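You operate a simulated robot arm through the tools that you are given. There is no shell and no other tool. Be economical: measure what you need, move in short steps, check, and stop when the job is done.

Carry out the task below with a simulated two-armed robot. There is one attempt and no reset: what you move stays moved.

Task
Pick up the white foam bottle with one hand, pass it to the other hand and put it on the jug store shelf. Set down upright: white foam bottle.

The check looks at the end state, three seconds after you hand in, the way a careful person would. Anything else that was tipped, shoved, dropped, spilled or broken makes it a failure.

Robot
Two 7-joint arms with two-finger parallel grippers on one trunk, on a base that drives. Base frame: it is fixed to the floor where the robot stands at the start and does not move with it; the origin is under the middle of the robot, x ahead of it, y to its left, z up. Readings come in cm, degrees, newtons and seconds.
The left shoulder is at the start at [5, 18.7, 108.5], the right one opposite. With the tool pointing down near the work surface each hand reaches from about 10 to 66 cm from the robot's upright axis, wherever it stands, measured 20 degrees to its own side. Places, roughly: jug store shelf [-150, -50, 50]. Payload 3.43 kg a hand.
The TCP of each hand is the grasp point between the finger pads, 3 cm short of the fingertips. In the tool frame z runs along the fingers and y along their closing line. Largest opening 9.4 cm; finger width 2.8, thickness 1; the body of the gripper, 5 by 9.6 cm, starts 5.5 cm behind the TCP.
Orientation is that of the tool frame in the base frame, as [roll, pitch, yaw] about the fixed x, y, z axes, in that order (R = Rz(yaw) Ry(pitch) Rx(roll)). With the fingers straight down and closing along the base's y, the tool's x points along the base's -x, its y along +y and its z along -z.

Tools
- The arms move only by the tool servo_tool. It takes "left_plan", "right_plan" or both (then of equal length, played together; a hand with none holds still); each is text: rows parted by semicolons, each of 7 numbers parted by spaces: the shift along the tool's x, y, z in cm, then the turn, a rotation vector about the tool's x, y, z in degrees, then the opening in per cent of the stroke, from 0 (shut) to 100 (fully open). In form: tx ty tz wx wy wz fingers; .... A call has 1 to 12 rows; each row is the pose to reach, as a shift and turn from the pose commanded when the call began, along the tool's axes at that moment. Each row takes 0.2 s and may step no farther than 5 cm and 8.6 degrees from the row before; otherwise, or with a gripper value out of range, the whole call is refused. A pose out of reach is approached as far as the arm can. The call stops where the force on the tool passes 40 N (or 10 N more than at its start, if that is more) or the arm is blocked; 0.2 s more then pass. The fingers move at their own pace (about 15.3 cm/s each) and stop on an object; they squeeze with about 37 N. The grip force told is the motor's: it shows also when the fingers shut on nothing. Time passes only in rows, and 0.2 s behind the last, so rows that repeat a pose let the fingers close. It gives the time, the measured TCP pose, the force on the tool (base axes), the opening and the grip force at its end, in the units of the frame above (readings bear some noise), with the torque about the TCP (base axes, N m) and any sound that the robot's microphone picked up, and new pictures: "show" is both (left out), scene, wrist or none (wrist: the cameras of the hands that moved).
- Cameras (640 x 400 px; columns grow to the right, rows downward): "scene" is now at [15.19, -0.19, 127.01]; the picture's right is [-0.08, -1.00, 0.00], its down [-0.31, 0.03, -0.95] and it looks along [0.95, -0.08, -0.32] (base axes); focal length 214 px, centre (320, 200). "left" rides on the left gripper at [7.6, -1.4, -10.3] in its tool frame; the picture's right is [0.18, 0.98, 0.00], its down [-0.75, 0.14, -0.64] and it looks along [-0.63, 0.12, 0.77] (tool axes); focal length 243 px, centre (320, 200). "right" rides on the right gripper at [7.6, 1.4, -10.2] in its tool frame; the picture's right is [-0.18, 0.98, 0.00], its down [-0.75, -0.14, -0.64] and it looks along [-0.63, -0.12, 0.77] (tool axes); focal length 243 px, centre (320, 200). There is no depth. A picture from a camera that has moved, and an enlarged one, comes with that camera's place and axes in the base frame and with its lens. The place of the scene camera against the robot may be out by one fixed shift of up to 1.2 cm in any direction.
- lift_body(by): slides the trunk up (or, below 0, down) by that many cm; the arms and the scene camera ride with it, the base frame stays. It gives what a move gives, with no picture.
- steer(legs): drives the robot by 1 to 6 legs, each [ahead, left, turn to the left] in cm, cm and degrees, along the robot's own axes; the way and the turn of a leg run together, so that a leg with both is an arc; at most 150 cm and 180 degrees a leg. The arms and the cameras ride along, it lands a little off, and it stops where it bumps. It gives what a move gives, and a new picture of the scene camera.
- pan_tilt(pan, tilt): turns the head with the scene camera to pan (to the left, within 80 degrees either way) and tilt (down, from -29 to 69), counted from straight ahead of the robot. It gives what a move gives, and a new picture of the scene camera.
- enlarge(camera, box): a new picture of the part [left, top, right, bottom] of that camera's present view, enlarged. No time passes.
- hand_in(): hands the job in; it is judged then, once.

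Go step by step. Nothing tells you exact positions but the pictures and the camera data: compare them with the known pose of the tool, close in by small moves and look again before you grip or let go. The budget is 120 turns and 260 pictures, counting those below and the enlarged ones. Unless the task says otherwise, let go and move clear before handing in, and close with one line.

The tools are called after ">>>" as a command line: name --argument value ..., lists and objects as JSON in quotes. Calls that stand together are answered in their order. servo_tool: Moves the arms, as the interface text tells. Its arguments: {"type":"object","properties":{"left_plan":{"type":"string"},"right_plan":{"type":"string"},"show":{"type":"string","enum":["both","scene","wrist","none"]}},"required":[]} The other tools are called the same way: lift_body (by) slides the trunk up or down; steer (legs) drives the base; pan_tilt (pan, tilt) turns the head that bears the scene camera; enlarge (camera, box) takes an enlarged picture of a part of a camera's view; hand_in () hands the job in.

At the start:

```text
time_s: 0.0
left_tool_pos: [44.44, 14.1, 122.84]
left_tcp_rot: [-180.0, 0.1, -179.9]
left_contact_force: [-0.4, 0.7, 0.3]
left_wrist_torque: [-0.03, -0.01, 0.03]
left_grip_width: 9.38
left_finger_force: 0.0
right_tool_pos: [33.0, -23.38, 120.19]
right_tcp_rot: [180.0, 0.0, 179.9]
right_contact_force: [-0.1, -0.2, 0.5]
right_wrist_torque: [-0.04, 0.0, -0.03]
right_grip_width: 9.41
right_finger_force: 0.1
trunk travel left (down, up): [-30.0, 13.2]
robot x, y, heading: [0.33, 0.27, 0.1]
head pan, tilt: [-4.8, 18.4]
```

scene: 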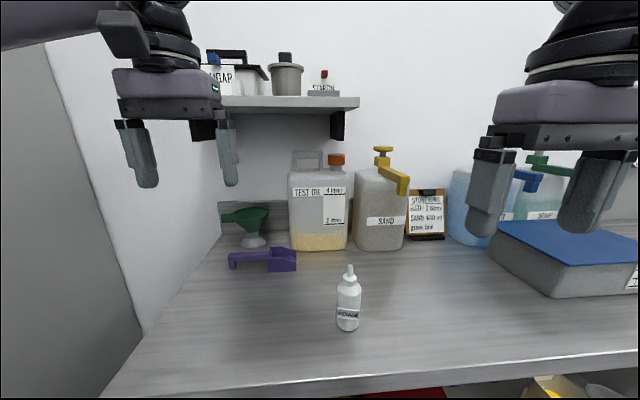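
right: 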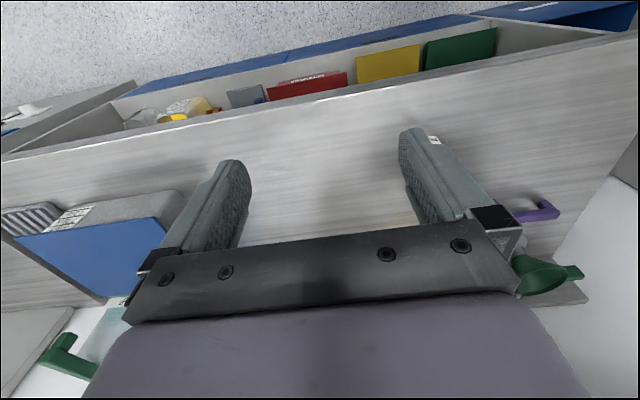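
left: 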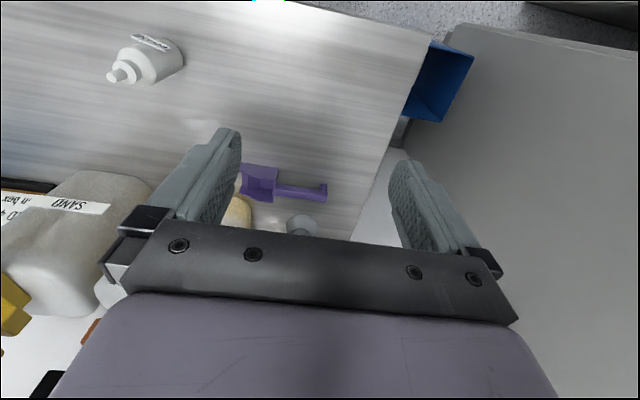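

I see the foam bottle at roughly [48, -8, 90], about 13 cm tall. I'll zoom in on it, and back off to look at the target shelf before choosing grips.

>>> enlarge --camera "scene" --box '[300, 250, 400, 340]'

>>> steer --legs '[[-45, 0, 0], [0, 0, -110]]'

```text
4.44 times, centred on (350, 295) of scene
camera zoom: at [15.19, -0.19, 127.01], right [-0.08, -1.0, 0.0], down [-0.31, 0.03, -0.95], along [0.95, -0.08, -0.32], focal length 953 px, centre (187, -222)
```

zoom: 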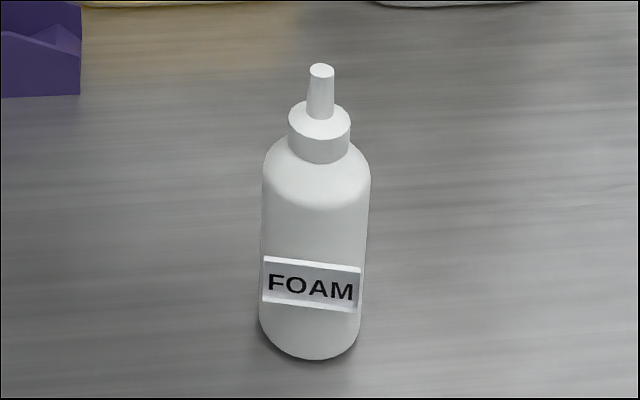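

```text
time_s: 7.3
left_tool_pos: [-47.73, -46.58, 122.93]
left_tcp_rot: [-180.0, 0.1, 69.7]
left_contact_force: [-0.1, -0.3, 0.0]
left_wrist_torque: [-0.01, 0.03, 0.0]
left_grip_width: 9.4
left_finger_force: 0.2
right_tool_pos: [-78.75, -22.99, 120.03]
right_tcp_rot: [179.9, 0.0, 69.6]
right_contact_force: [-0.1, 0.2, -0.3]
right_wrist_torque: [-0.01, 0.0, -0.01]
right_grip_width: 9.4
right_finger_force: 0.1
trunk travel left (down, up): [-30.0, 13.2]
robot x, y, heading: [-45.4, -0.17, -109.9]
head pan, tilt: [-4.8, 18.4]
camera scene: at [-51.41, -13.32, 127.01], right [-0.91, 0.42, 0.0], down [0.13, 0.29, -0.95], along [-0.4, -0.86, -0.32], focal length 214 px, centre (320, 200)
```

scene: 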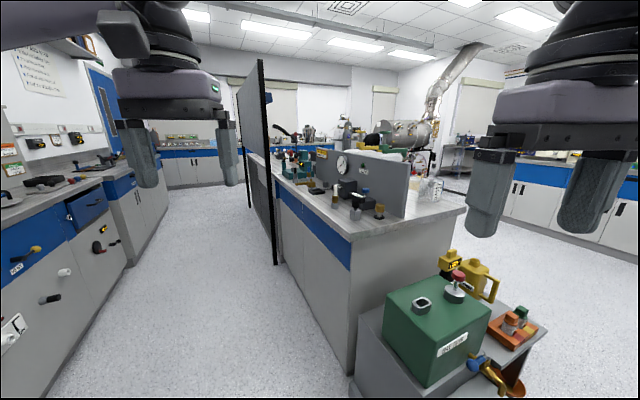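

A low stand with a green tank stands right of centre, roughly where the jug store shelf should be. I'll pan toward it.

>>> pan_tilt --pan -45 --tilt 35

```text
time_s: 8.4
left_tool_pos: [-47.63, -46.48, 122.85]
left_tcp_rot: [179.9, 0.0, 69.8]
left_contact_force: [-0.3, -0.3, -0.5]
left_wrist_torque: [-0.01, 0.0, 0.01]
left_grip_width: 9.41
left_finger_force: 0.2
right_tool_pos: [-78.79, -23.0, 120.25]
right_tcp_rot: [179.9, 0.1, 69.7]
right_contact_force: [-0.2, 0.1, -0.7]
right_wrist_torque: [0.02, -0.02, 0.02]
right_grip_width: 9.41
right_finger_force: 0.0
trunk travel left (down, up): [-30.0, 13.2]
robot x, y, heading: [-45.38, 0.42, -109.9]
head pan, tilt: [-45.0, 35.0]
camera scene: at [-55.45, -8.57, 124.37], right [-0.42, 0.91, 0.0], down [0.52, 0.24, -0.82], along [-0.74, -0.34, -0.57], focal length 214 px, centre (320, 200)
```

scene: 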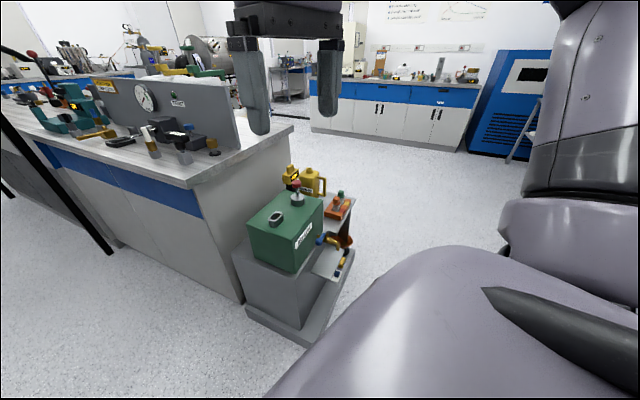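

>>> enlarge --camera "scene" --box '[220, 150, 380, 350]'

```text
2.00 times, centred on (300, 250) of scene
camera zoom: at [-55.45, -8.57, 124.37], right [-0.42, 0.91, 0.0], down [0.52, 0.24, -0.82], along [-0.74, -0.34, -0.57], focal length 429 px, centre (360, 100)
```

zoom: 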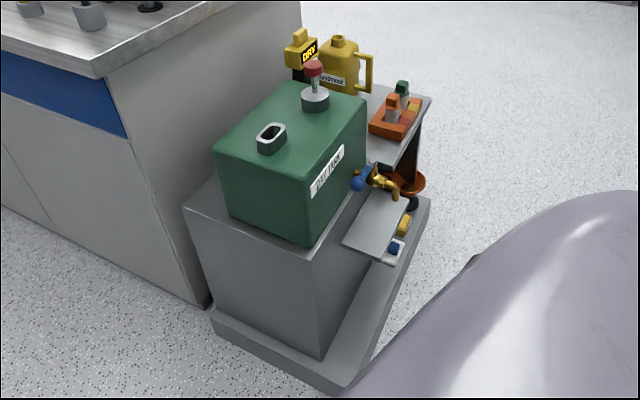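

The jug store shelf is the open platform behind the green day tank, with the yellow jug and a tray on it. Its front edge seems to be near y ≈ -34 and it spans x about -130 to -162. I'll drive in front of it for a proper view.

>>> steer --legs '[[0, 0, 20], [-22, -103, 0]]'

>>> pan_tilt --pan 0 --tilt 50

```text
time_s: 14.9
left_tool_pos: [-132.95, -22.36, 122.75]
left_tcp_rot: [179.9, 0.0, 89.8]
left_contact_force: [-0.6, -1.2, 0.3]
left_wrist_torque: [-0.01, 0.01, 0.02]
left_grip_width: 9.37
left_finger_force: 0.1
right_tool_pos: [-170.16, -10.75, 120.14]
right_tcp_rot: [-180.0, 0.0, 89.6]
right_contact_force: [-0.1, 0.2, -0.1]
right_wrist_torque: [0.03, 0.01, -0.02]
right_grip_width: 9.39
right_finger_force: 0.0
trunk travel left (down, up): [-30.0, 13.2]
robot x, y, heading: [-146.69, 21.93, -90.5]
head pan, tilt: [-45.0, 35.0]
camera scene: at [-152.98, 10.6, 124.37], right [-0.7, 0.71, 0.0], down [0.41, 0.4, -0.82], along [-0.58, -0.58, -0.57], focal length 214 px, centre (320, 200)
```

scene: 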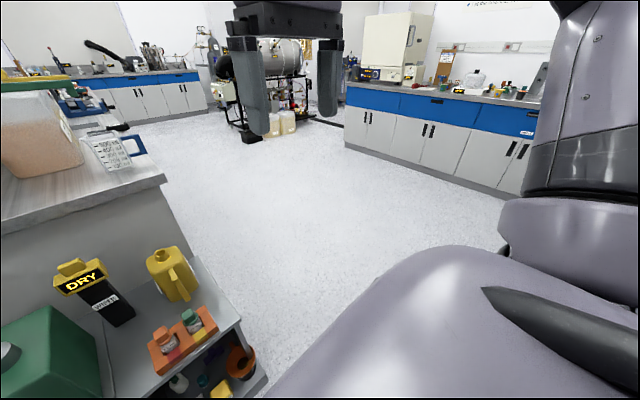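

```text
time_s: 16.0
left_tool_pos: [-132.94, -22.48, 122.91]
left_tcp_rot: [179.9, 0.0, 89.8]
left_contact_force: [0.1, -0.2, 0.3]
left_wrist_torque: [-0.03, -0.02, 0.01]
left_grip_width: 9.41
left_finger_force: 0.0
right_tool_pos: [-170.19, -10.73, 120.18]
right_tcp_rot: [180.0, 0.1, 89.6]
right_contact_force: [0.6, -0.8, 0.1]
right_wrist_torque: [-0.01, -0.01, 0.01]
right_grip_width: 9.39
right_finger_force: 0.0
trunk travel left (down, up): [-30.0, 13.2]
robot x, y, heading: [-146.65, 21.92, -90.2]
head pan, tilt: [0.0, 50.0]
camera scene: at [-146.75, 9.09, 122.2], right [-1.0, 0.01, 0.0], down [0.0, 0.77, -0.64], along [0.0, -0.64, -0.77], focal length 214 px, centre (320, 200)
```

scene: 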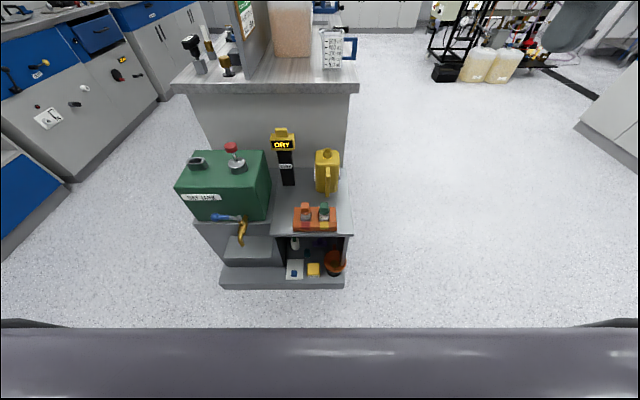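

>>> enlarge --camera "scene" --box '[250, 110, 370, 300]'

```text
2.11 times, centred on (310, 205) of scene
camera zoom: at [-146.75, 9.09, 122.2], right [-1.0, 0.01, 0.0], down [0.0, 0.77, -0.64], along [0.0, -0.64, -0.77], focal length 452 px, centre (341, 190)
```

zoom: 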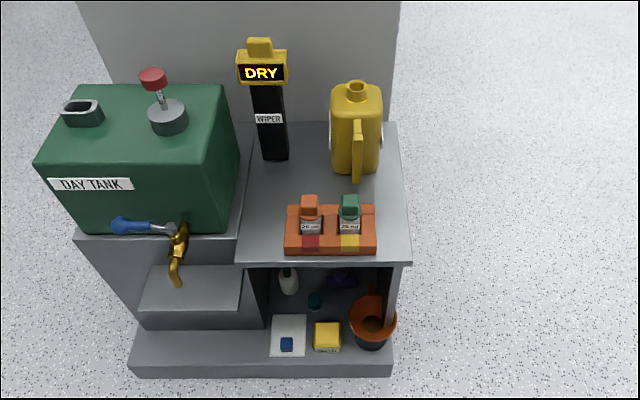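

The shelf top is at z≈50, spanning x -160 to -128 and y -34 to -72. There's a free spot around [-141, -50] between the tray, wiper stand and jug, best placed top-down. So the right hand will take the bottle low from the front, and the left hand will take it over from above; I'm driving back to the table.

>>> steer --legs '[[0, 75, 0], [20, 27, 0], [0, 0, 90], [44, 0, 0]]'

>>> pan_tilt --pan -8 --tilt 45

```text
time_s: 27.9
left_tool_pos: [44.64, 12.9, 122.84]
left_tcp_rot: [180.0, 0.0, 178.5]
left_contact_force: [-0.9, 0.4, -0.8]
left_wrist_torque: [0.01, 0.0, 0.01]
left_grip_width: 9.42
left_finger_force: 0.1
right_tool_pos: [32.31, -24.33, 120.15]
right_tcp_rot: [180.0, 0.0, 178.5]
right_contact_force: [0.6, 0.5, 0.3]
right_wrist_torque: [0.03, -0.02, 0.01]
right_grip_width: 9.37
right_finger_force: 0.0
trunk travel left (down, up): [-30.0, 13.2]
robot x, y, heading: [0.14, -0.11, -1.6]
head pan, tilt: [0.0, 50.0]
camera scene: at [13.55, 0.21, 122.19], right [-0.03, -1.0, 0.0], down [-0.77, 0.02, -0.64], along [0.64, -0.02, -0.77], focal length 214 px, centre (320, 200)
```

scene: 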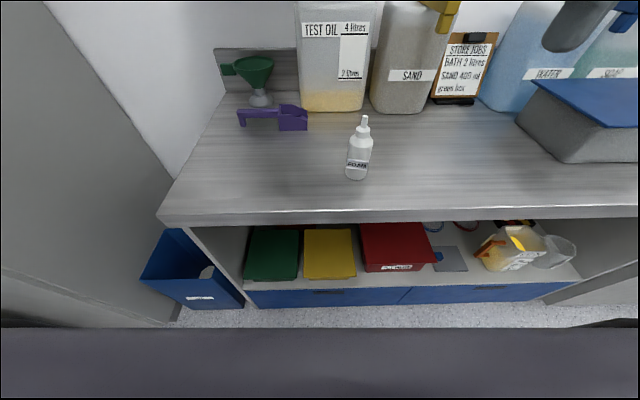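

```text
time_s: 28.6
left_tool_pos: [44.61, 12.86, 122.81]
left_tcp_rot: [179.9, 0.0, 178.6]
left_contact_force: [0.1, 1.0, 0.0]
left_wrist_torque: [0.0, 0.04, 0.02]
left_grip_width: 9.4
left_finger_force: 0.0
right_tool_pos: [32.29, -24.23, 120.19]
right_tcp_rot: [-179.9, 0.2, 178.3]
right_contact_force: [0.6, 0.1, 0.0]
right_wrist_torque: [0.03, 0.01, -0.01]
right_grip_width: 9.37
right_finger_force: 0.1
trunk travel left (down, up): [-30.0, 13.2]
robot x, y, heading: [-0.16, -0.22, -1.7]
head pan, tilt: [-8.0, 45.0]
camera scene: at [13.84, -0.92, 122.89], right [-0.17, -0.99, 0.0], down [-0.7, 0.12, -0.71], along [0.7, -0.12, -0.71], focal length 214 px, centre (320, 200)
```

scene: 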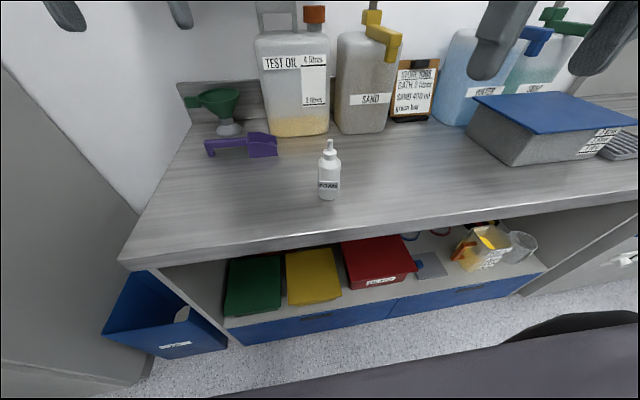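

The robot is back at the table; the bottle is at about [47.8, -8.5], about 10 cm from the front edge. I'll tilt the right hand to point forward at 30° below horizontal and stop short of the bottle.

>>> servo_tool --right_plan "-0.29 1.69 2.15 -0.76 -7.48 -1.31 100; -0.58 3.38 4.3 -1.52 -14.95 -2.63 100; -0.86 5.06 6.45 -2.28 -22.4 -3.94 100; -1.15 6.75 8.6 -3.03 -29.9 -5.25 100; -1.44 8.44 10.75 -3.8 -37.4 -6.56 100; -1.73 10.1 12.9 -4.55 -44.85 -7.88 100; -2.0 11.8 15.05 -5.3 -52.3 -9.2 100; -2.3 13.5 17.2 -6.07 -59.8 -10.5 100; -2.3 13.5 17.2 -6.07 -59.8 -10.5 100"

```text
time_s: 30.6
left_tool_pos: [44.63, 12.82, 122.75]
left_tcp_rot: [-179.9, 0.2, 178.6]
left_contact_force: [-0.4, -1.3, 0.3]
left_wrist_torque: [-0.02, -0.02, 0.03]
left_grip_width: 9.41
left_finger_force: 0.1
right_tool_pos: [37.81, -9.93, 104.12]
right_tcp_rot: [179.9, 60.2, -170.3]
right_contact_force: [0.0, 1.1, -0.6]
right_wrist_torque: [-0.01, 0.01, -0.01]
right_grip_width: 9.42
right_finger_force: 0.1
right hand out of reach, approached as far as the arm can: row 7, 8, 9
trunk travel left (down, up): [-30.0, 13.2]
robot x, y, heading: [-0.04, 0.12, -1.5]
head pan, tilt: [-8.0, 45.0]
camera scene: at [13.76, -0.89, 122.91], right [-0.17, -0.99, 0.0], down [-0.7, 0.12, -0.71], along [0.7, -0.12, -0.71], focal length 214 px, centre (320, 200)
camera right: at [25.28, -10.61, 102.61], right [-0.08, 0.98, 0.16], down [-0.16, -0.17, 0.97], along [0.98, 0.05, 0.17], focal length 243 px, centre (320, 200)
```

scene: 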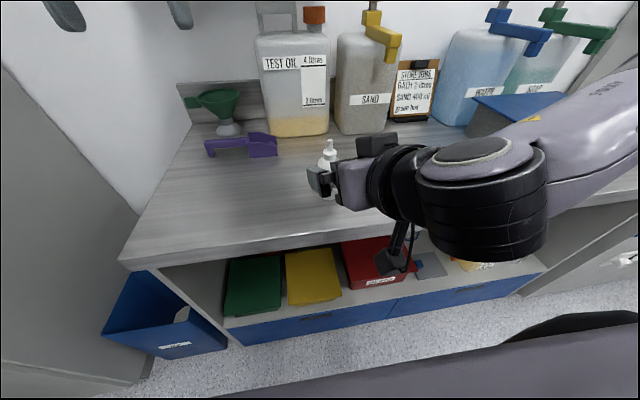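
right: 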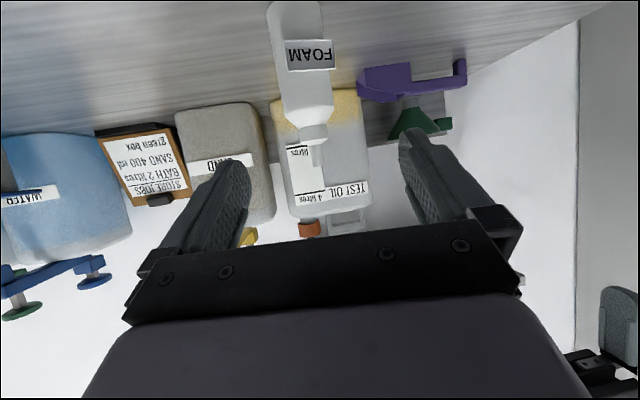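

The arm is near its inner limit here, so I'll back the base up 12 cm and keep the bottle estimate at [47.8, -8.7].

>>> steer --legs '[[-12, 0, 1.5]]'

```text
time_s: 31.9
left_tool_pos: [32.33, 14.13, 122.85]
left_tcp_rot: [-180.0, 0.1, 179.9]
left_contact_force: [-0.4, 0.0, 0.7]
left_wrist_torque: [-0.02, -0.01, 0.01]
left_grip_width: 9.39
left_finger_force: 0.1
right_tool_pos: [25.98, -8.74, 104.07]
right_tcp_rot: [-180.0, 60.1, -168.6]
right_contact_force: [-0.2, -0.2, 0.5]
right_wrist_torque: [-0.02, 0.0, 0.01]
right_grip_width: 9.4
right_finger_force: 0.1
trunk travel left (down, up): [-30.0, 13.2]
robot x, y, heading: [-12.0, 0.22, -0.0]
head pan, tilt: [-8.0, 45.0]
camera scene: at [1.73, -0.4, 122.9], right [-0.14, -0.99, 0.0], down [-0.7, 0.1, -0.71], along [0.7, -0.1, -0.71], focal length 214 px, centre (320, 200)
```

scene: 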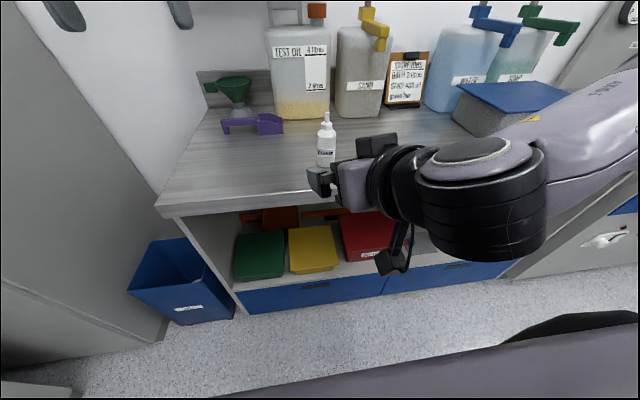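

>>> servo_tool --right_plan "-0.4 -1.07 3.7 0 0 0 100; -0.8 -2.14 7.4 0 0 0 100; -1.2 -3.2 11.1 0 0 0 100; -1.6 -4.28 14.8 0 0 0 100; -1.6 -4.28 14.8 0 0 0 100"

```text
time_s: 33.1
left_tool_pos: [32.26, 14.15, 122.83]
left_tcp_rot: [-180.0, 0.2, 179.9]
left_contact_force: [0.2, 0.2, -0.2]
left_wrist_torque: [-0.01, 0.01, 0.01]
left_grip_width: 9.39
left_finger_force: 0.2
right_tool_pos: [39.81, -10.49, 98.04]
right_tcp_rot: [179.9, 60.0, -168.5]
right_contact_force: [-0.6, -0.6, -0.5]
right_wrist_torque: [0.02, 0.02, 0.0]
right_grip_width: 9.4
right_finger_force: 0.1
trunk travel left (down, up): [-30.0, 13.2]
robot x, y, heading: [-12.27, 0.52, 0.1]
head pan, tilt: [-8.0, 45.0]
camera scene: at [1.79, -0.4, 122.89], right [-0.14, -0.99, 0.0], down [-0.7, 0.1, -0.71], along [0.7, -0.1, -0.71], focal length 214 px, centre (320, 200)
camera right: at [27.39, -11.53, 96.61], right [-0.11, 0.98, 0.16], down [-0.15, -0.17, 0.97], along [0.98, 0.08, 0.16], focal length 243 px, centre (320, 200)
```

scene: 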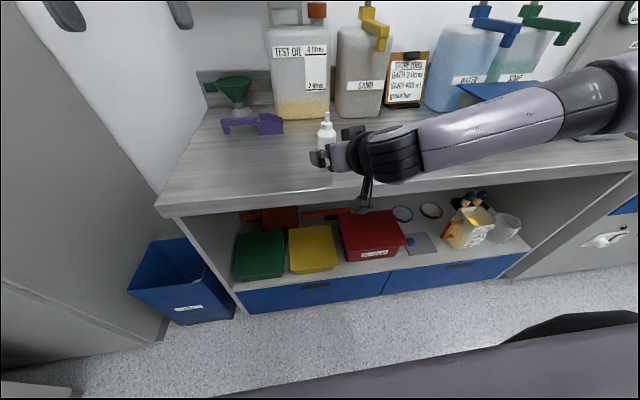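
right: 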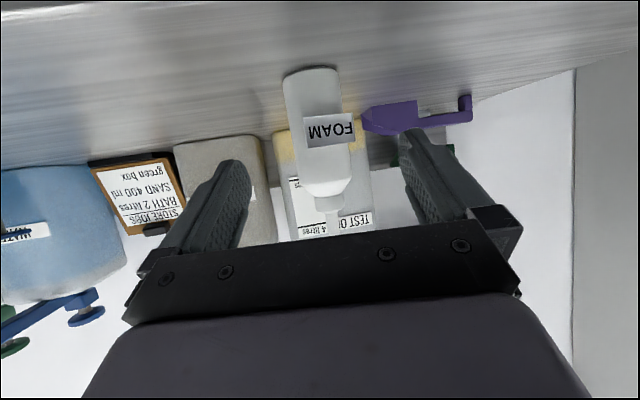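

The bottle sits centred between the fingers, at about [48.7, -8.7]. I'll advance onto it.

>>> servo_tool --right_plan "-0.25 -0.05 3.3 0 0 0 100; -0.5 -0.05 6.6 0 0 0 100; -0.65 -0.05 8.5 0 0 0 100; -0.77 -0.05 10.0 0 0 0 100; -0.77 -0.05 10.0 0 0 0 100"

```text
time_s: 34.3
left_tool_pos: [32.25, 14.18, 122.84]
left_tcp_rot: [-179.9, 0.0, 180.0]
left_contact_force: [0.4, 0.6, 0.2]
left_wrist_torque: [0.02, 0.0, 0.03]
left_grip_width: 9.42
left_finger_force: 0.1
right_tool_pos: [45.73, -13.64, 96.63]
right_tcp_rot: [-180.0, 60.0, -168.6]
right_contact_force: [0.5, 0.6, 0.1]
right_wrist_torque: [0.0, -0.03, 0.02]
right_grip_width: 9.42
right_finger_force: 0.1
right hand out of reach, approached as far as the arm can: row 1, 2, 3, 4, 5
trunk travel left (down, up): [-30.0, 13.2]
robot x, y, heading: [-11.98, 0.16, 0.0]
head pan, tilt: [-8.0, 45.0]
camera scene: at [1.79, -0.39, 122.89], right [-0.14, -0.99, 0.0], down [-0.7, 0.1, -0.71], along [0.7, -0.1, -0.71], focal length 214 px, centre (320, 200)
camera right: at [33.24, -14.56, 95.09], right [-0.1, 0.98, 0.16], down [-0.15, -0.17, 0.97], along [0.98, 0.08, 0.16], focal length 243 px, centre (320, 200)
```

scene: 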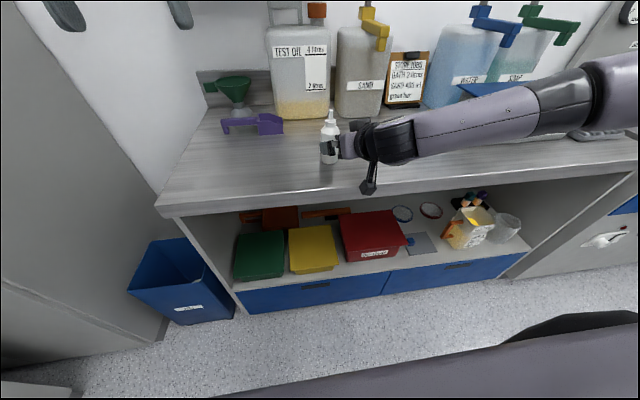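
right: 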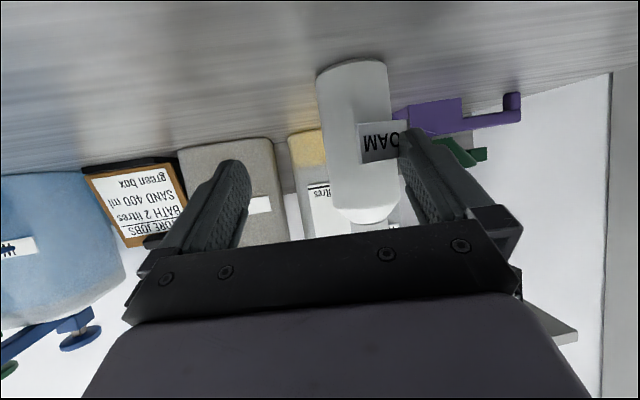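

The arm ran into a joint limit and drifted right; the bottle still stands. I'll retract straight back and move the base farther away, so the arm can point forward more freely.

>>> servo_tool --right_plan "0 -0.3 -3 0 0 0 100; 0 -0.3 -6 0 0 0 100; 0 0 -9 0 0 0 100; 0 0 -9 0 0 0 100" --show "none"

>>> steer --legs '[[-15, 0, 0]]'

```text
time_s: 35.3
left_tool_pos: [32.17, 14.13, 122.83]
left_tcp_rot: [-180.0, 0.0, -180.0]
left_contact_force: [0.8, 1.0, 0.0]
left_wrist_torque: [0.02, 0.01, -0.02]
left_grip_width: 9.41
left_finger_force: 0.1
right_tool_pos: [38.17, -15.42, 101.28]
right_tcp_rot: [-180.0, 60.0, -168.7]
right_contact_force: [0.8, -0.2, -0.2]
right_wrist_torque: [0.0, 0.01, 0.02]
right_grip_width: 9.39
right_finger_force: 0.0
trunk travel left (down, up): [-30.0, 13.2]
robot x, y, heading: [-11.85, 0.12, -0.1]
head pan, tilt: [-8.0, 45.0]
```

```text
time_s: 36.6
left_tool_pos: [17.42, 14.16, 122.88]
left_tcp_rot: [-179.9, 0.0, 180.0]
left_contact_force: [-0.4, 1.1, 0.3]
left_wrist_torque: [0.01, -0.02, -0.01]
left_grip_width: 9.39
left_finger_force: 0.1
right_tool_pos: [23.24, -15.45, 101.28]
right_tcp_rot: [179.9, 60.0, -168.7]
right_contact_force: [0.9, -0.4, 1.3]
right_wrist_torque: [-0.01, 0.0, -0.02]
right_grip_width: 9.4
right_finger_force: 0.0
trunk travel left (down, up): [-30.0, 13.2]
robot x, y, heading: [-27.39, 0.29, -0.4]
head pan, tilt: [-8.0, 45.0]
camera scene: at [-13.15, -0.39, 122.9], right [-0.14, -0.99, 0.0], down [-0.7, 0.1, -0.71], along [0.7, -0.1, -0.71], focal length 214 px, centre (320, 200)
```

scene: 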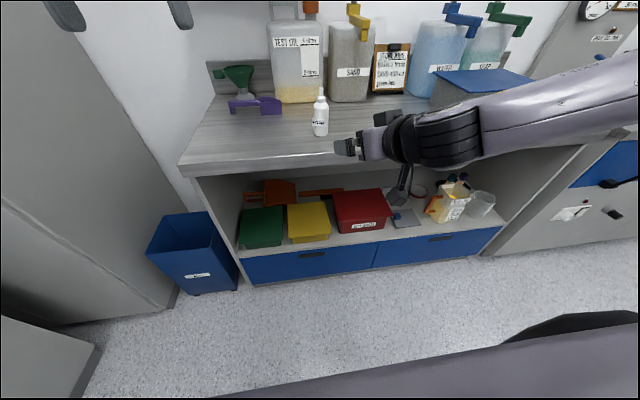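

>>> servo_tool --right_plan "-1.4 0.25 3.5 0 0 0 100; -2.7 0.5 7.1 0 0 0 100; -4.0 0.75 10.7 0 0 0 100; -5.3 1.0 14.3 0 0 0 100; -6.68 1.27 17.8 0 0 0 100; -6.68 1.27 17.8 0 0 0 100"

```text
time_s: 38.0
left_tool_pos: [17.47, 14.13, 122.74]
left_tcp_rot: [-179.8, 0.2, 179.9]
left_contact_force: [-0.5, 0.1, -0.6]
left_wrist_torque: [0.03, 0.05, 0.02]
left_grip_width: 9.41
left_finger_force: 0.1
right_tool_pos: [36.25, -15.79, 100.45]
right_tcp_rot: [180.0, 59.9, -168.6]
right_contact_force: [0.4, 0.3, 0.3]
right_wrist_torque: [0.0, -0.01, 0.0]
right_grip_width: 9.38
right_finger_force: 0.0
right hand out of reach, approached as far as the arm can: row 3, 4, 5, 6
trunk travel left (down, up): [-30.0, 13.2]
robot x, y, heading: [-26.91, 0.16, -0.1]
head pan, tilt: [-8.0, 45.0]
camera scene: at [-13.08, -0.39, 122.89], right [-0.14, -0.99, 0.0], down [-0.7, 0.1, -0.71], along [0.7, -0.1, -0.71], focal length 214 px, centre (320, 200)
camera right: at [23.79, -16.79, 98.78], right [-0.1, 0.98, 0.16], down [-0.15, -0.17, 0.97], along [0.98, 0.08, 0.16], focal length 243 px, centre (320, 200)
```

scene: 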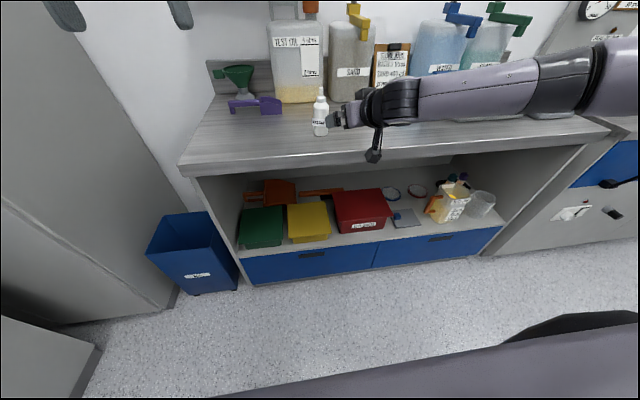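
right: 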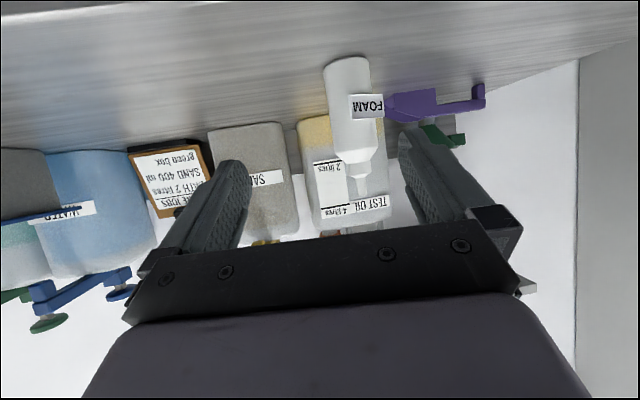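

Elbow-out arm posture wants the hand pointing further left. I'll pull clear and swing the right hand's yaw to ~55° left with 35° down tilt.

>>> servo_tool --right_plan "-0.14 -1.24 -0.77 -6.18 0.79 -3.95 100; -0.28 -2.48 -1.53 -12.37 1.58 -7.9 100; -0.42 -3.72 -2.3 -18.55 2.38 -11.85 100; -0.55 -4.96 -3.07 -24.7 3.17 -15.8 100; -0.69 -6.2 -3.83 -30.9 3.96 -19.75 100; -0.83 -7.44 -4.6 -37.1 4.75 -23.7 100; -0.83 -7.44 -4.6 -37.1 4.75 -23.7 100" --show "none"

>>> steer --legs '[[17, 0, 0]]'

```text
time_s: 39.6
left_tool_pos: [17.38, 14.09, 122.76]
left_tcp_rot: [-180.0, 0.0, 179.9]
left_contact_force: [0.1, 0.1, -0.1]
left_wrist_torque: [-0.01, 0.01, 0.0]
left_grip_width: 9.42
left_finger_force: 0.1
right_tool_pos: [34.28, -23.73, 103.6]
right_tcp_rot: [-180.0, 55.0, -124.6]
right_contact_force: [0.3, 0.6, -1.0]
right_wrist_torque: [0.0, 0.0, -0.01]
right_grip_width: 9.4
right_finger_force: 0.1
right hand out of reach, approached as far as the arm can: row 3
trunk travel left (down, up): [-30.0, 13.2]
robot x, y, heading: [-27.14, 0.58, -0.7]
head pan, tilt: [-8.0, 45.0]
```

```text
time_s: 41.1
left_tool_pos: [34.4, 14.02, 122.82]
left_tcp_rot: [-180.0, 0.0, 180.0]
left_contact_force: [0.1, -0.8, -0.8]
left_wrist_torque: [-0.03, 0.01, -0.01]
left_grip_width: 9.41
left_finger_force: 0.0
right_tool_pos: [51.25, -23.81, 103.39]
right_tcp_rot: [-179.8, 54.9, -124.6]
right_contact_force: [-0.7, 0.2, -0.3]
right_wrist_torque: [-0.03, -0.04, 0.0]
right_grip_width: 9.38
right_finger_force: 0.1
trunk travel left (down, up): [-30.0, 13.2]
robot x, y, heading: [-9.83, 0.21, -0.1]
head pan, tilt: [-8.0, 45.0]
camera scene: at [3.9, -0.42, 122.88], right [-0.14, -0.99, 0.0], down [-0.7, 0.1, -0.71], along [0.7, -0.1, -0.71], focal length 214 px, centre (320, 200)
```

scene: 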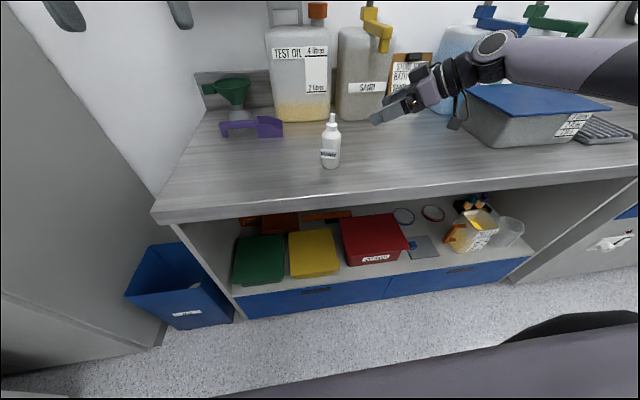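

>>> enlarge --camera "scene" --box '[280, 80, 440, 180]'

>>> enlarge --camera "right" --box '[0, 0, 640, 400]'

```text
4.00 times, centred on (360, 130) of scene
camera zoom: at [3.9, -0.42, 122.88], right [-0.14, -0.99, 0.0], down [-0.7, 0.1, -0.71], along [0.7, -0.1, -0.71], focal length 858 px, centre (160, 480)
```

zoom: 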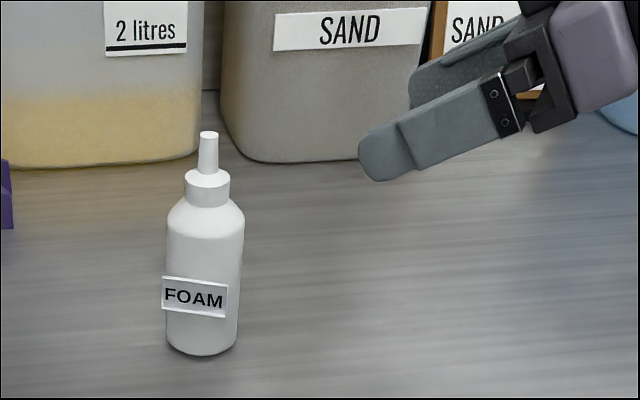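

```text
1.00 times, centred on (320, 200) of right
camera zoom: at [43.02, -33.45, 103.02], right [-0.75, 0.65, 0.15], down [0.06, -0.16, 0.99], along [0.66, 0.75, 0.08], focal length 243 px, centre (320, 200)
```

zoom: 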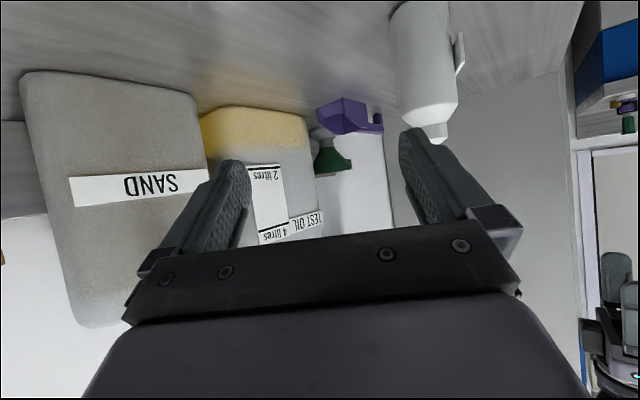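

>>> servo_tool --right_plan "0.7 3.3 0.5 0 0 0 100; 1.4 6.6 2 0 0 0 100; 2.03 9.66 5.3 0 0 0 100; 2.03 9.66 5.3 0 0 0 100"

```text
time_s: 42.1
left_tool_pos: [34.4, 14.18, 122.74]
left_tcp_rot: [-180.0, 0.1, 180.0]
left_contact_force: [-0.7, -0.8, -0.9]
left_wrist_torque: [-0.02, -0.01, 0.0]
left_grip_width: 9.37
left_finger_force: 0.1
right_tool_pos: [45.24, -15.91, 98.64]
right_tcp_rot: [-179.9, 55.0, -124.7]
right_contact_force: [-0.3, -0.9, 0.7]
right_wrist_torque: [-0.01, 0.0, -0.05]
right_grip_width: 9.4
right_finger_force: 0.0
trunk travel left (down, up): [-30.0, 13.2]
robot x, y, heading: [-10.1, 0.32, -0.0]
head pan, tilt: [-8.0, 45.0]
camera scene: at [3.83, -0.44, 122.89], right [-0.14, -0.99, 0.0], down [-0.7, 0.1, -0.71], along [0.7, -0.1, -0.71], focal length 214 px, centre (320, 200)
camera right: at [36.87, -25.51, 98.25], right [-0.75, 0.65, 0.15], down [0.06, -0.16, 0.99], along [0.66, 0.75, 0.08], focal length 243 px, centre (320, 200)
```

scene: 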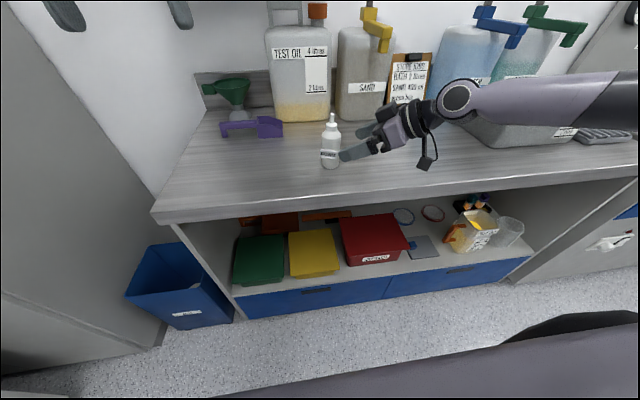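
right: 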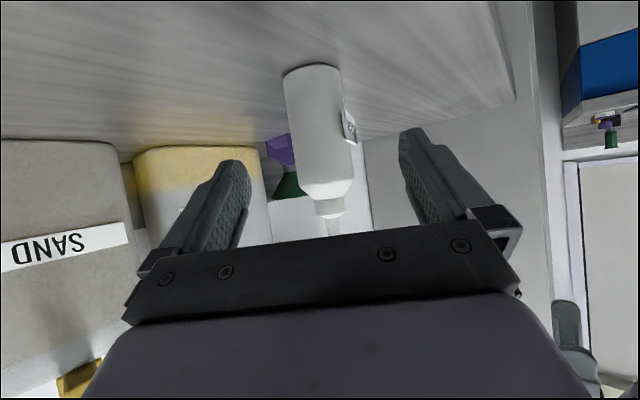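

>>> servo_tool --right_plan "-0.1 0.1 3 0 0 0 100; -0.2 0.1 6 0 0 0 100; -0.25 0.1 8 0 0 0 100; -0.28 0.1 9.2 0 0 0 100; -0.28 0.1 9.2 0 0 0 100"

```text
time_s: 43.3
left_tool_pos: [34.44, 14.14, 122.85]
left_tcp_rot: [-179.9, 0.2, 180.0]
left_contact_force: [0.3, 0.1, 0.2]
left_wrist_torque: [0.0, 0.0, 0.03]
left_grip_width: 9.42
left_finger_force: 0.1
right_tool_pos: [48.15, -10.75, 94.69]
right_tcp_rot: [-179.8, 55.0, -124.4]
right_contact_force: [-0.3, -0.1, -0.2]
right_wrist_torque: [-0.02, -0.02, 0.03]
right_grip_width: 9.39
right_finger_force: 0.0
right hand out of reach, approached as far as the arm can: row 3, 4, 5
trunk travel left (down, up): [-30.0, 13.2]
robot x, y, heading: [-9.95, 0.3, 0.1]
head pan, tilt: [-8.0, 45.0]
camera scene: at [3.84, -0.43, 122.89], right [-0.14, -0.99, 0.0], down [-0.7, 0.1, -0.71], along [0.7, -0.1, -0.71], focal length 214 px, centre (320, 200)
camera right: at [39.94, -20.35, 94.26], right [-0.75, 0.65, 0.15], down [0.06, -0.16, 0.99], along [0.66, 0.75, 0.08], focal length 243 px, centre (320, 200)
```

scene: 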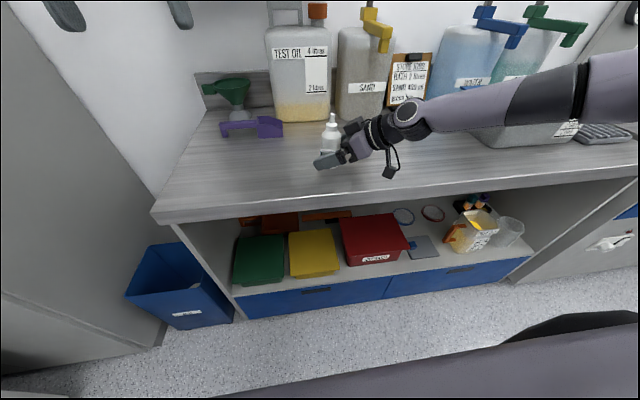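
right: 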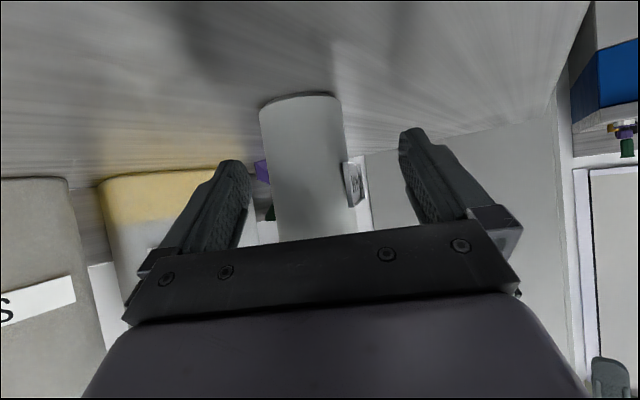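

The hand stopped about 2 cm short with the bottle well centred between the fingers. I'll close the rest with a small trunk drop and a base nudge.

>>> lift_body --by -1.1

>>> steer --legs '[[1.2, 1.3, 0]]'

>>> enlarge --camera "right" --box '[0, 0, 640, 400]'

```text
time_s: 43.9
left_tool_pos: [34.26, 13.98, 121.75]
left_tcp_rot: [-179.9, 0.1, 179.9]
left_contact_force: [-0.6, -0.4, -0.3]
left_wrist_torque: [-0.01, 0.05, 0.01]
left_grip_width: 9.38
left_finger_force: 0.1
right_tool_pos: [48.12, -10.73, 93.55]
right_tcp_rot: [-179.9, 55.0, -124.4]
right_contact_force: [0.0, -0.1, -0.5]
right_wrist_torque: [0.0, 0.01, 0.02]
right_grip_width: 9.39
right_finger_force: 0.1
trunk travel left (down, up): [-28.9, 14.3]
robot x, y, heading: [-9.94, 0.18, -0.2]
head pan, tilt: [-8.0, 45.0]
```

```text
time_s: 44.7
left_tool_pos: [35.54, 15.3, 121.78]
left_tcp_rot: [-180.0, 0.0, 179.9]
left_contact_force: [-0.9, 0.1, 0.0]
left_wrist_torque: [-0.02, 0.01, -0.04]
left_grip_width: 9.39
left_finger_force: 0.0
right_tool_pos: [49.38, -9.44, 93.57]
right_tcp_rot: [-179.9, 55.0, -124.5]
right_contact_force: [0.9, 0.3, -0.1]
right_wrist_torque: [-0.03, 0.02, -0.01]
right_grip_width: 9.43
right_finger_force: 0.1
trunk travel left (down, up): [-28.9, 14.3]
robot x, y, heading: [-8.91, 1.54, -0.2]
head pan, tilt: [-8.0, 45.0]
camera scene: at [5.08, 0.94, 121.78], right [-0.14, -0.99, 0.0], down [-0.7, 0.1, -0.71], along [0.7, -0.1, -0.71], focal length 214 px, centre (320, 200)
```

scene: 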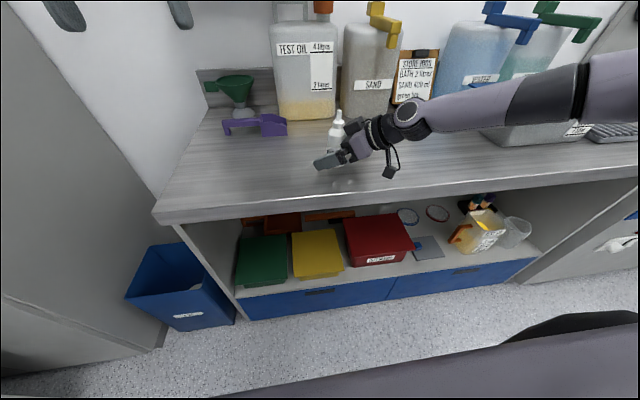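

```text
1.00 times, centred on (320, 200) of right
camera zoom: at [41.18, -19.01, 93.15], right [-0.75, 0.65, 0.15], down [0.06, -0.16, 0.99], along [0.66, 0.75, 0.08], focal length 243 px, centre (320, 200)
```

zoom: 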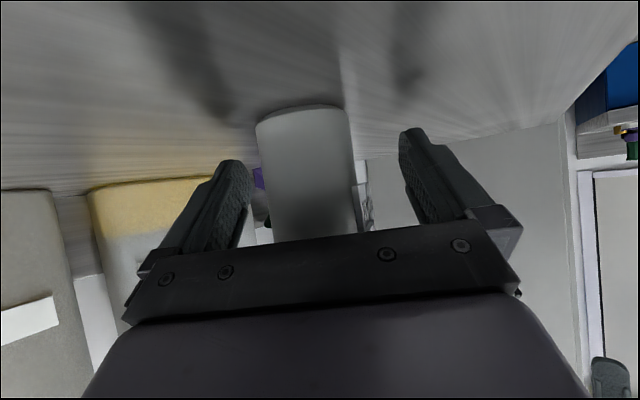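

>>> servo_tool --right_plan "0 -0.5 0 0 0 0 100; 0 -0.5 0 0 0 0 60; 0 -0.5 0 0 0 0 0; 0 -0.5 0 0 0 0 0; 0 -0.5 0 0 0 0 0; 0 -0.5 0 0 0 0 0"

```text
time_s: 46.1
left_tool_pos: [35.54, 15.4, 121.79]
left_tcp_rot: [180.0, 0.1, 179.9]
left_contact_force: [0.7, -0.3, -0.2]
left_wrist_torque: [0.0, 0.01, 0.02]
left_grip_width: 9.4
left_finger_force: 0.1
right_tool_pos: [49.82, -9.8, 93.64]
right_tcp_rot: [-179.8, 55.1, -124.5]
right_contact_force: [-0.7, -0.3, 0.0]
right_wrist_torque: [-0.05, 0.03, -0.01]
right_grip_width: 4.91
right_finger_force: 37.4
trunk travel left (down, up): [-28.9, 14.3]
robot x, y, heading: [-8.84, 1.4, -0.3]
head pan, tilt: [-8.0, 45.0]
camera scene: at [5.03, 0.89, 121.79], right [-0.14, -0.99, 0.0], down [-0.7, 0.1, -0.71], along [0.7, -0.1, -0.71], focal length 214 px, centre (320, 200)
camera right: at [41.47, -19.39, 93.23], right [-0.75, 0.65, 0.15], down [0.06, -0.16, 0.99], along [0.66, 0.75, 0.08], focal length 243 px, centre (320, 200)
```

scene: 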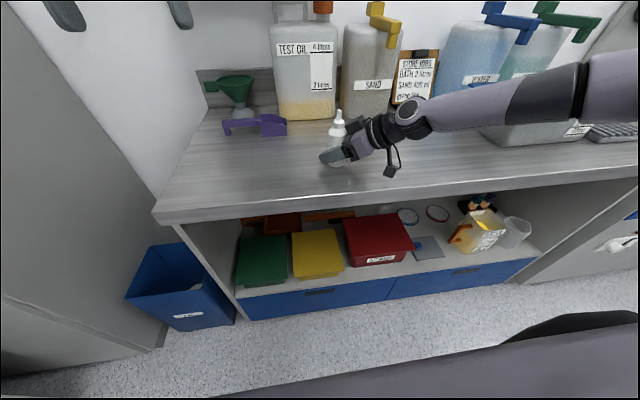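
right: 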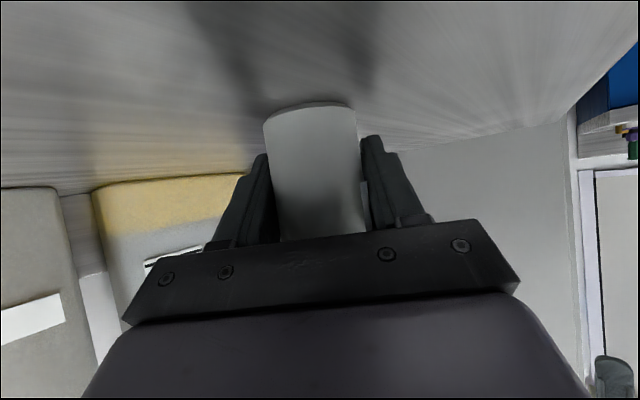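

Gripped with 4.9 cm width. I'll lift with the trunk and back away from the table.

>>> lift_body --by 10

>>> steer --legs '[[-38, 0, 0]]'

```text
time_s: 47.4
left_tool_pos: [35.65, 15.38, 131.7]
left_tcp_rot: [180.0, -0.1, 180.0]
left_contact_force: [-0.3, -0.4, 0.6]
left_wrist_torque: [0.01, -0.01, -0.01]
left_grip_width: 9.44
left_finger_force: 0.0
right_tool_pos: [49.7, -9.76, 103.66]
right_tcp_rot: [-179.9, 55.0, -124.6]
right_contact_force: [-0.1, -0.8, -1.3]
right_wrist_torque: [0.02, -0.05, -0.01]
right_grip_width: 4.94
right_finger_force: 37.7
trunk travel left (down, up): [-38.9, 4.3]
robot x, y, heading: [-8.78, 1.43, 0.0]
head pan, tilt: [-8.0, 45.0]
```

```text
time_s: 49.8
left_tool_pos: [-2.46, 15.58, 131.73]
left_tcp_rot: [-180.0, 0.1, -179.8]
left_contact_force: [-1.1, -0.5, 0.3]
left_wrist_torque: [-0.01, 0.0, 0.0]
left_grip_width: 9.42
left_finger_force: 0.1
right_tool_pos: [11.83, -9.47, 103.64]
right_tcp_rot: [-179.8, 55.0, -124.2]
right_contact_force: [-0.2, 0.7, -1.7]
right_wrist_torque: [0.0, -0.01, 0.01]
right_grip_width: 4.92
right_finger_force: 37.1
trunk travel left (down, up): [-38.9, 4.3]
robot x, y, heading: [-46.97, 1.35, 0.1]
head pan, tilt: [-8.0, 45.0]
camera scene: at [-32.92, 0.92, 131.79], right [-0.14, -0.99, 0.0], down [-0.7, 0.1, -0.71], along [0.7, -0.1, -0.71], focal length 214 px, centre (320, 200)
```

scene: 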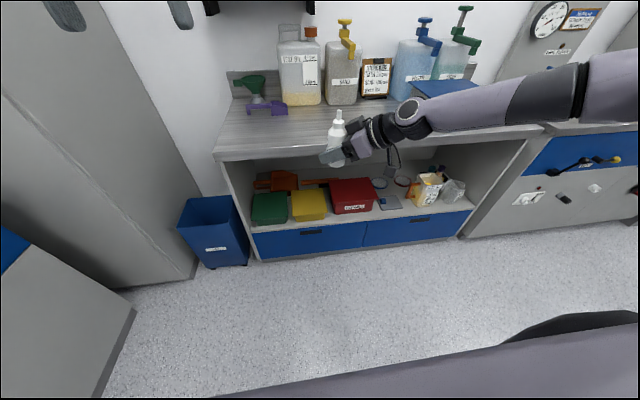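

>>> servo_tool --right_plan "-0.15 3.3 -0.65 0 0 0 0; -0.3 6.6 -1.3 0 0 0 0; -0.45 10 -2 0 0 0 0; -0.6 13.29 -2.63 0 0 0 0; -0.6 13.29 -2.63 0 0 0 0"

>>> pan_tilt --pan 0 --tilt 30

```text
time_s: 51.0
left_tool_pos: [-2.45, 15.58, 131.72]
left_tcp_rot: [180.0, 0.0, -179.7]
left_contact_force: [0.5, 0.5, 0.2]
left_wrist_torque: [-0.03, 0.02, -0.02]
left_grip_width: 9.39
left_finger_force: 0.1
right_tool_pos: [0.01, -3.17, 105.64]
right_tcp_rot: [-179.8, 55.0, -124.3]
right_contact_force: [0.3, -0.6, -1.4]
right_wrist_torque: [0.01, 0.03, -0.02]
right_grip_width: 4.9
right_finger_force: 37.0
right hand out of reach, approached as far as the arm can: row 3
trunk travel left (down, up): [-38.9, 4.3]
robot x, y, heading: [-47.07, 1.6, 0.0]
head pan, tilt: [-8.0, 45.0]
camera scene: at [-32.85, 0.91, 131.79], right [-0.14, -0.99, 0.0], down [-0.7, 0.1, -0.71], along [0.7, -0.1, -0.71], focal length 214 px, centre (320, 200)
camera right: at [-8.29, -12.91, 105.19], right [-0.75, 0.64, 0.15], down [0.06, -0.16, 0.99], along [0.66, 0.75, 0.08], focal length 243 px, centre (320, 200)
```

scene: 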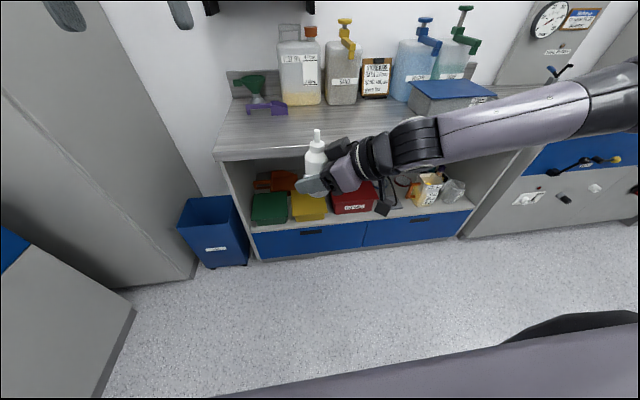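
right: 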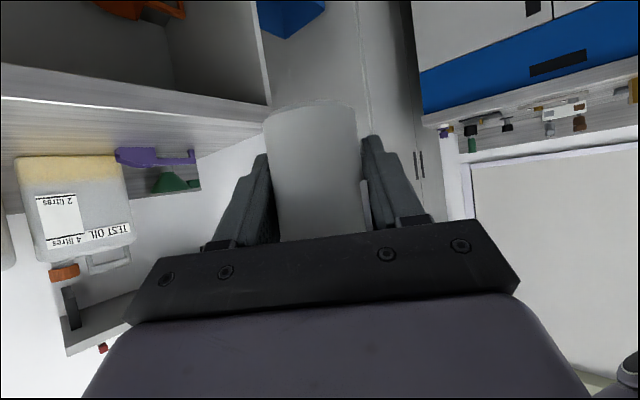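

```text
time_s: 51.8
left_tool_pos: [-2.52, 15.67, 131.7]
left_tcp_rot: [-179.9, 0.0, -179.7]
left_contact_force: [-0.2, 0.2, -0.1]
left_wrist_torque: [-0.02, -0.01, 0.05]
left_grip_width: 9.42
left_finger_force: 0.0
right_tool_pos: [0.02, -3.36, 105.5]
right_tcp_rot: [-179.8, 55.1, -124.2]
right_contact_force: [0.7, 0.2, -0.9]
right_wrist_torque: [0.02, 0.01, 0.01]
right_grip_width: 4.9
right_finger_force: 37.4
trunk travel left (down, up): [-38.9, 4.3]
robot x, y, heading: [-46.58, 1.63, 0.1]
head pan, tilt: [0.0, 30.0]
camera scene: at [-31.88, 2.05, 134.04], right [0.0, -1.0, 0.0], down [-0.5, 0.0, -0.87], along [0.87, 0.0, -0.5], focal length 214 px, centre (320, 200)
```

scene: 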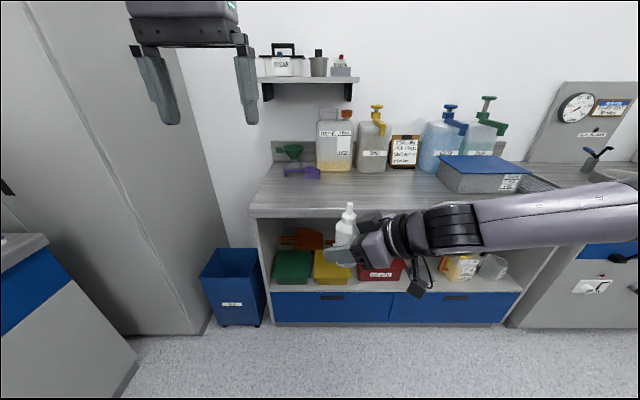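

>>> enlarge --camera "scene" --box '[290, 180, 450, 300]'

```text
3.33 times, centred on (370, 240) of scene
camera zoom: at [-31.88, 2.05, 134.04], right [0.0, -1.0, 0.0], down [-0.5, 0.0, -0.87], along [0.87, 0.0, -0.5], focal length 715 px, centre (153, 67)
```

zoom: 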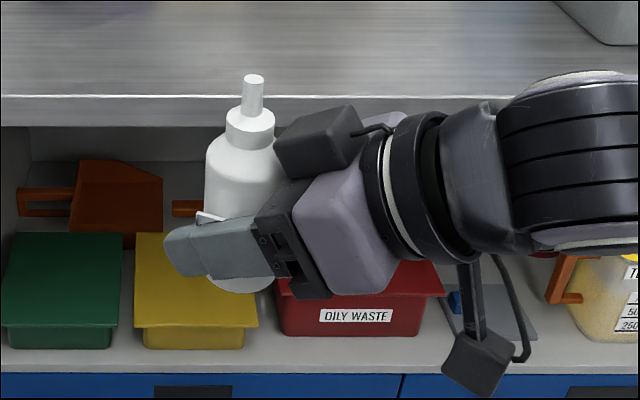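

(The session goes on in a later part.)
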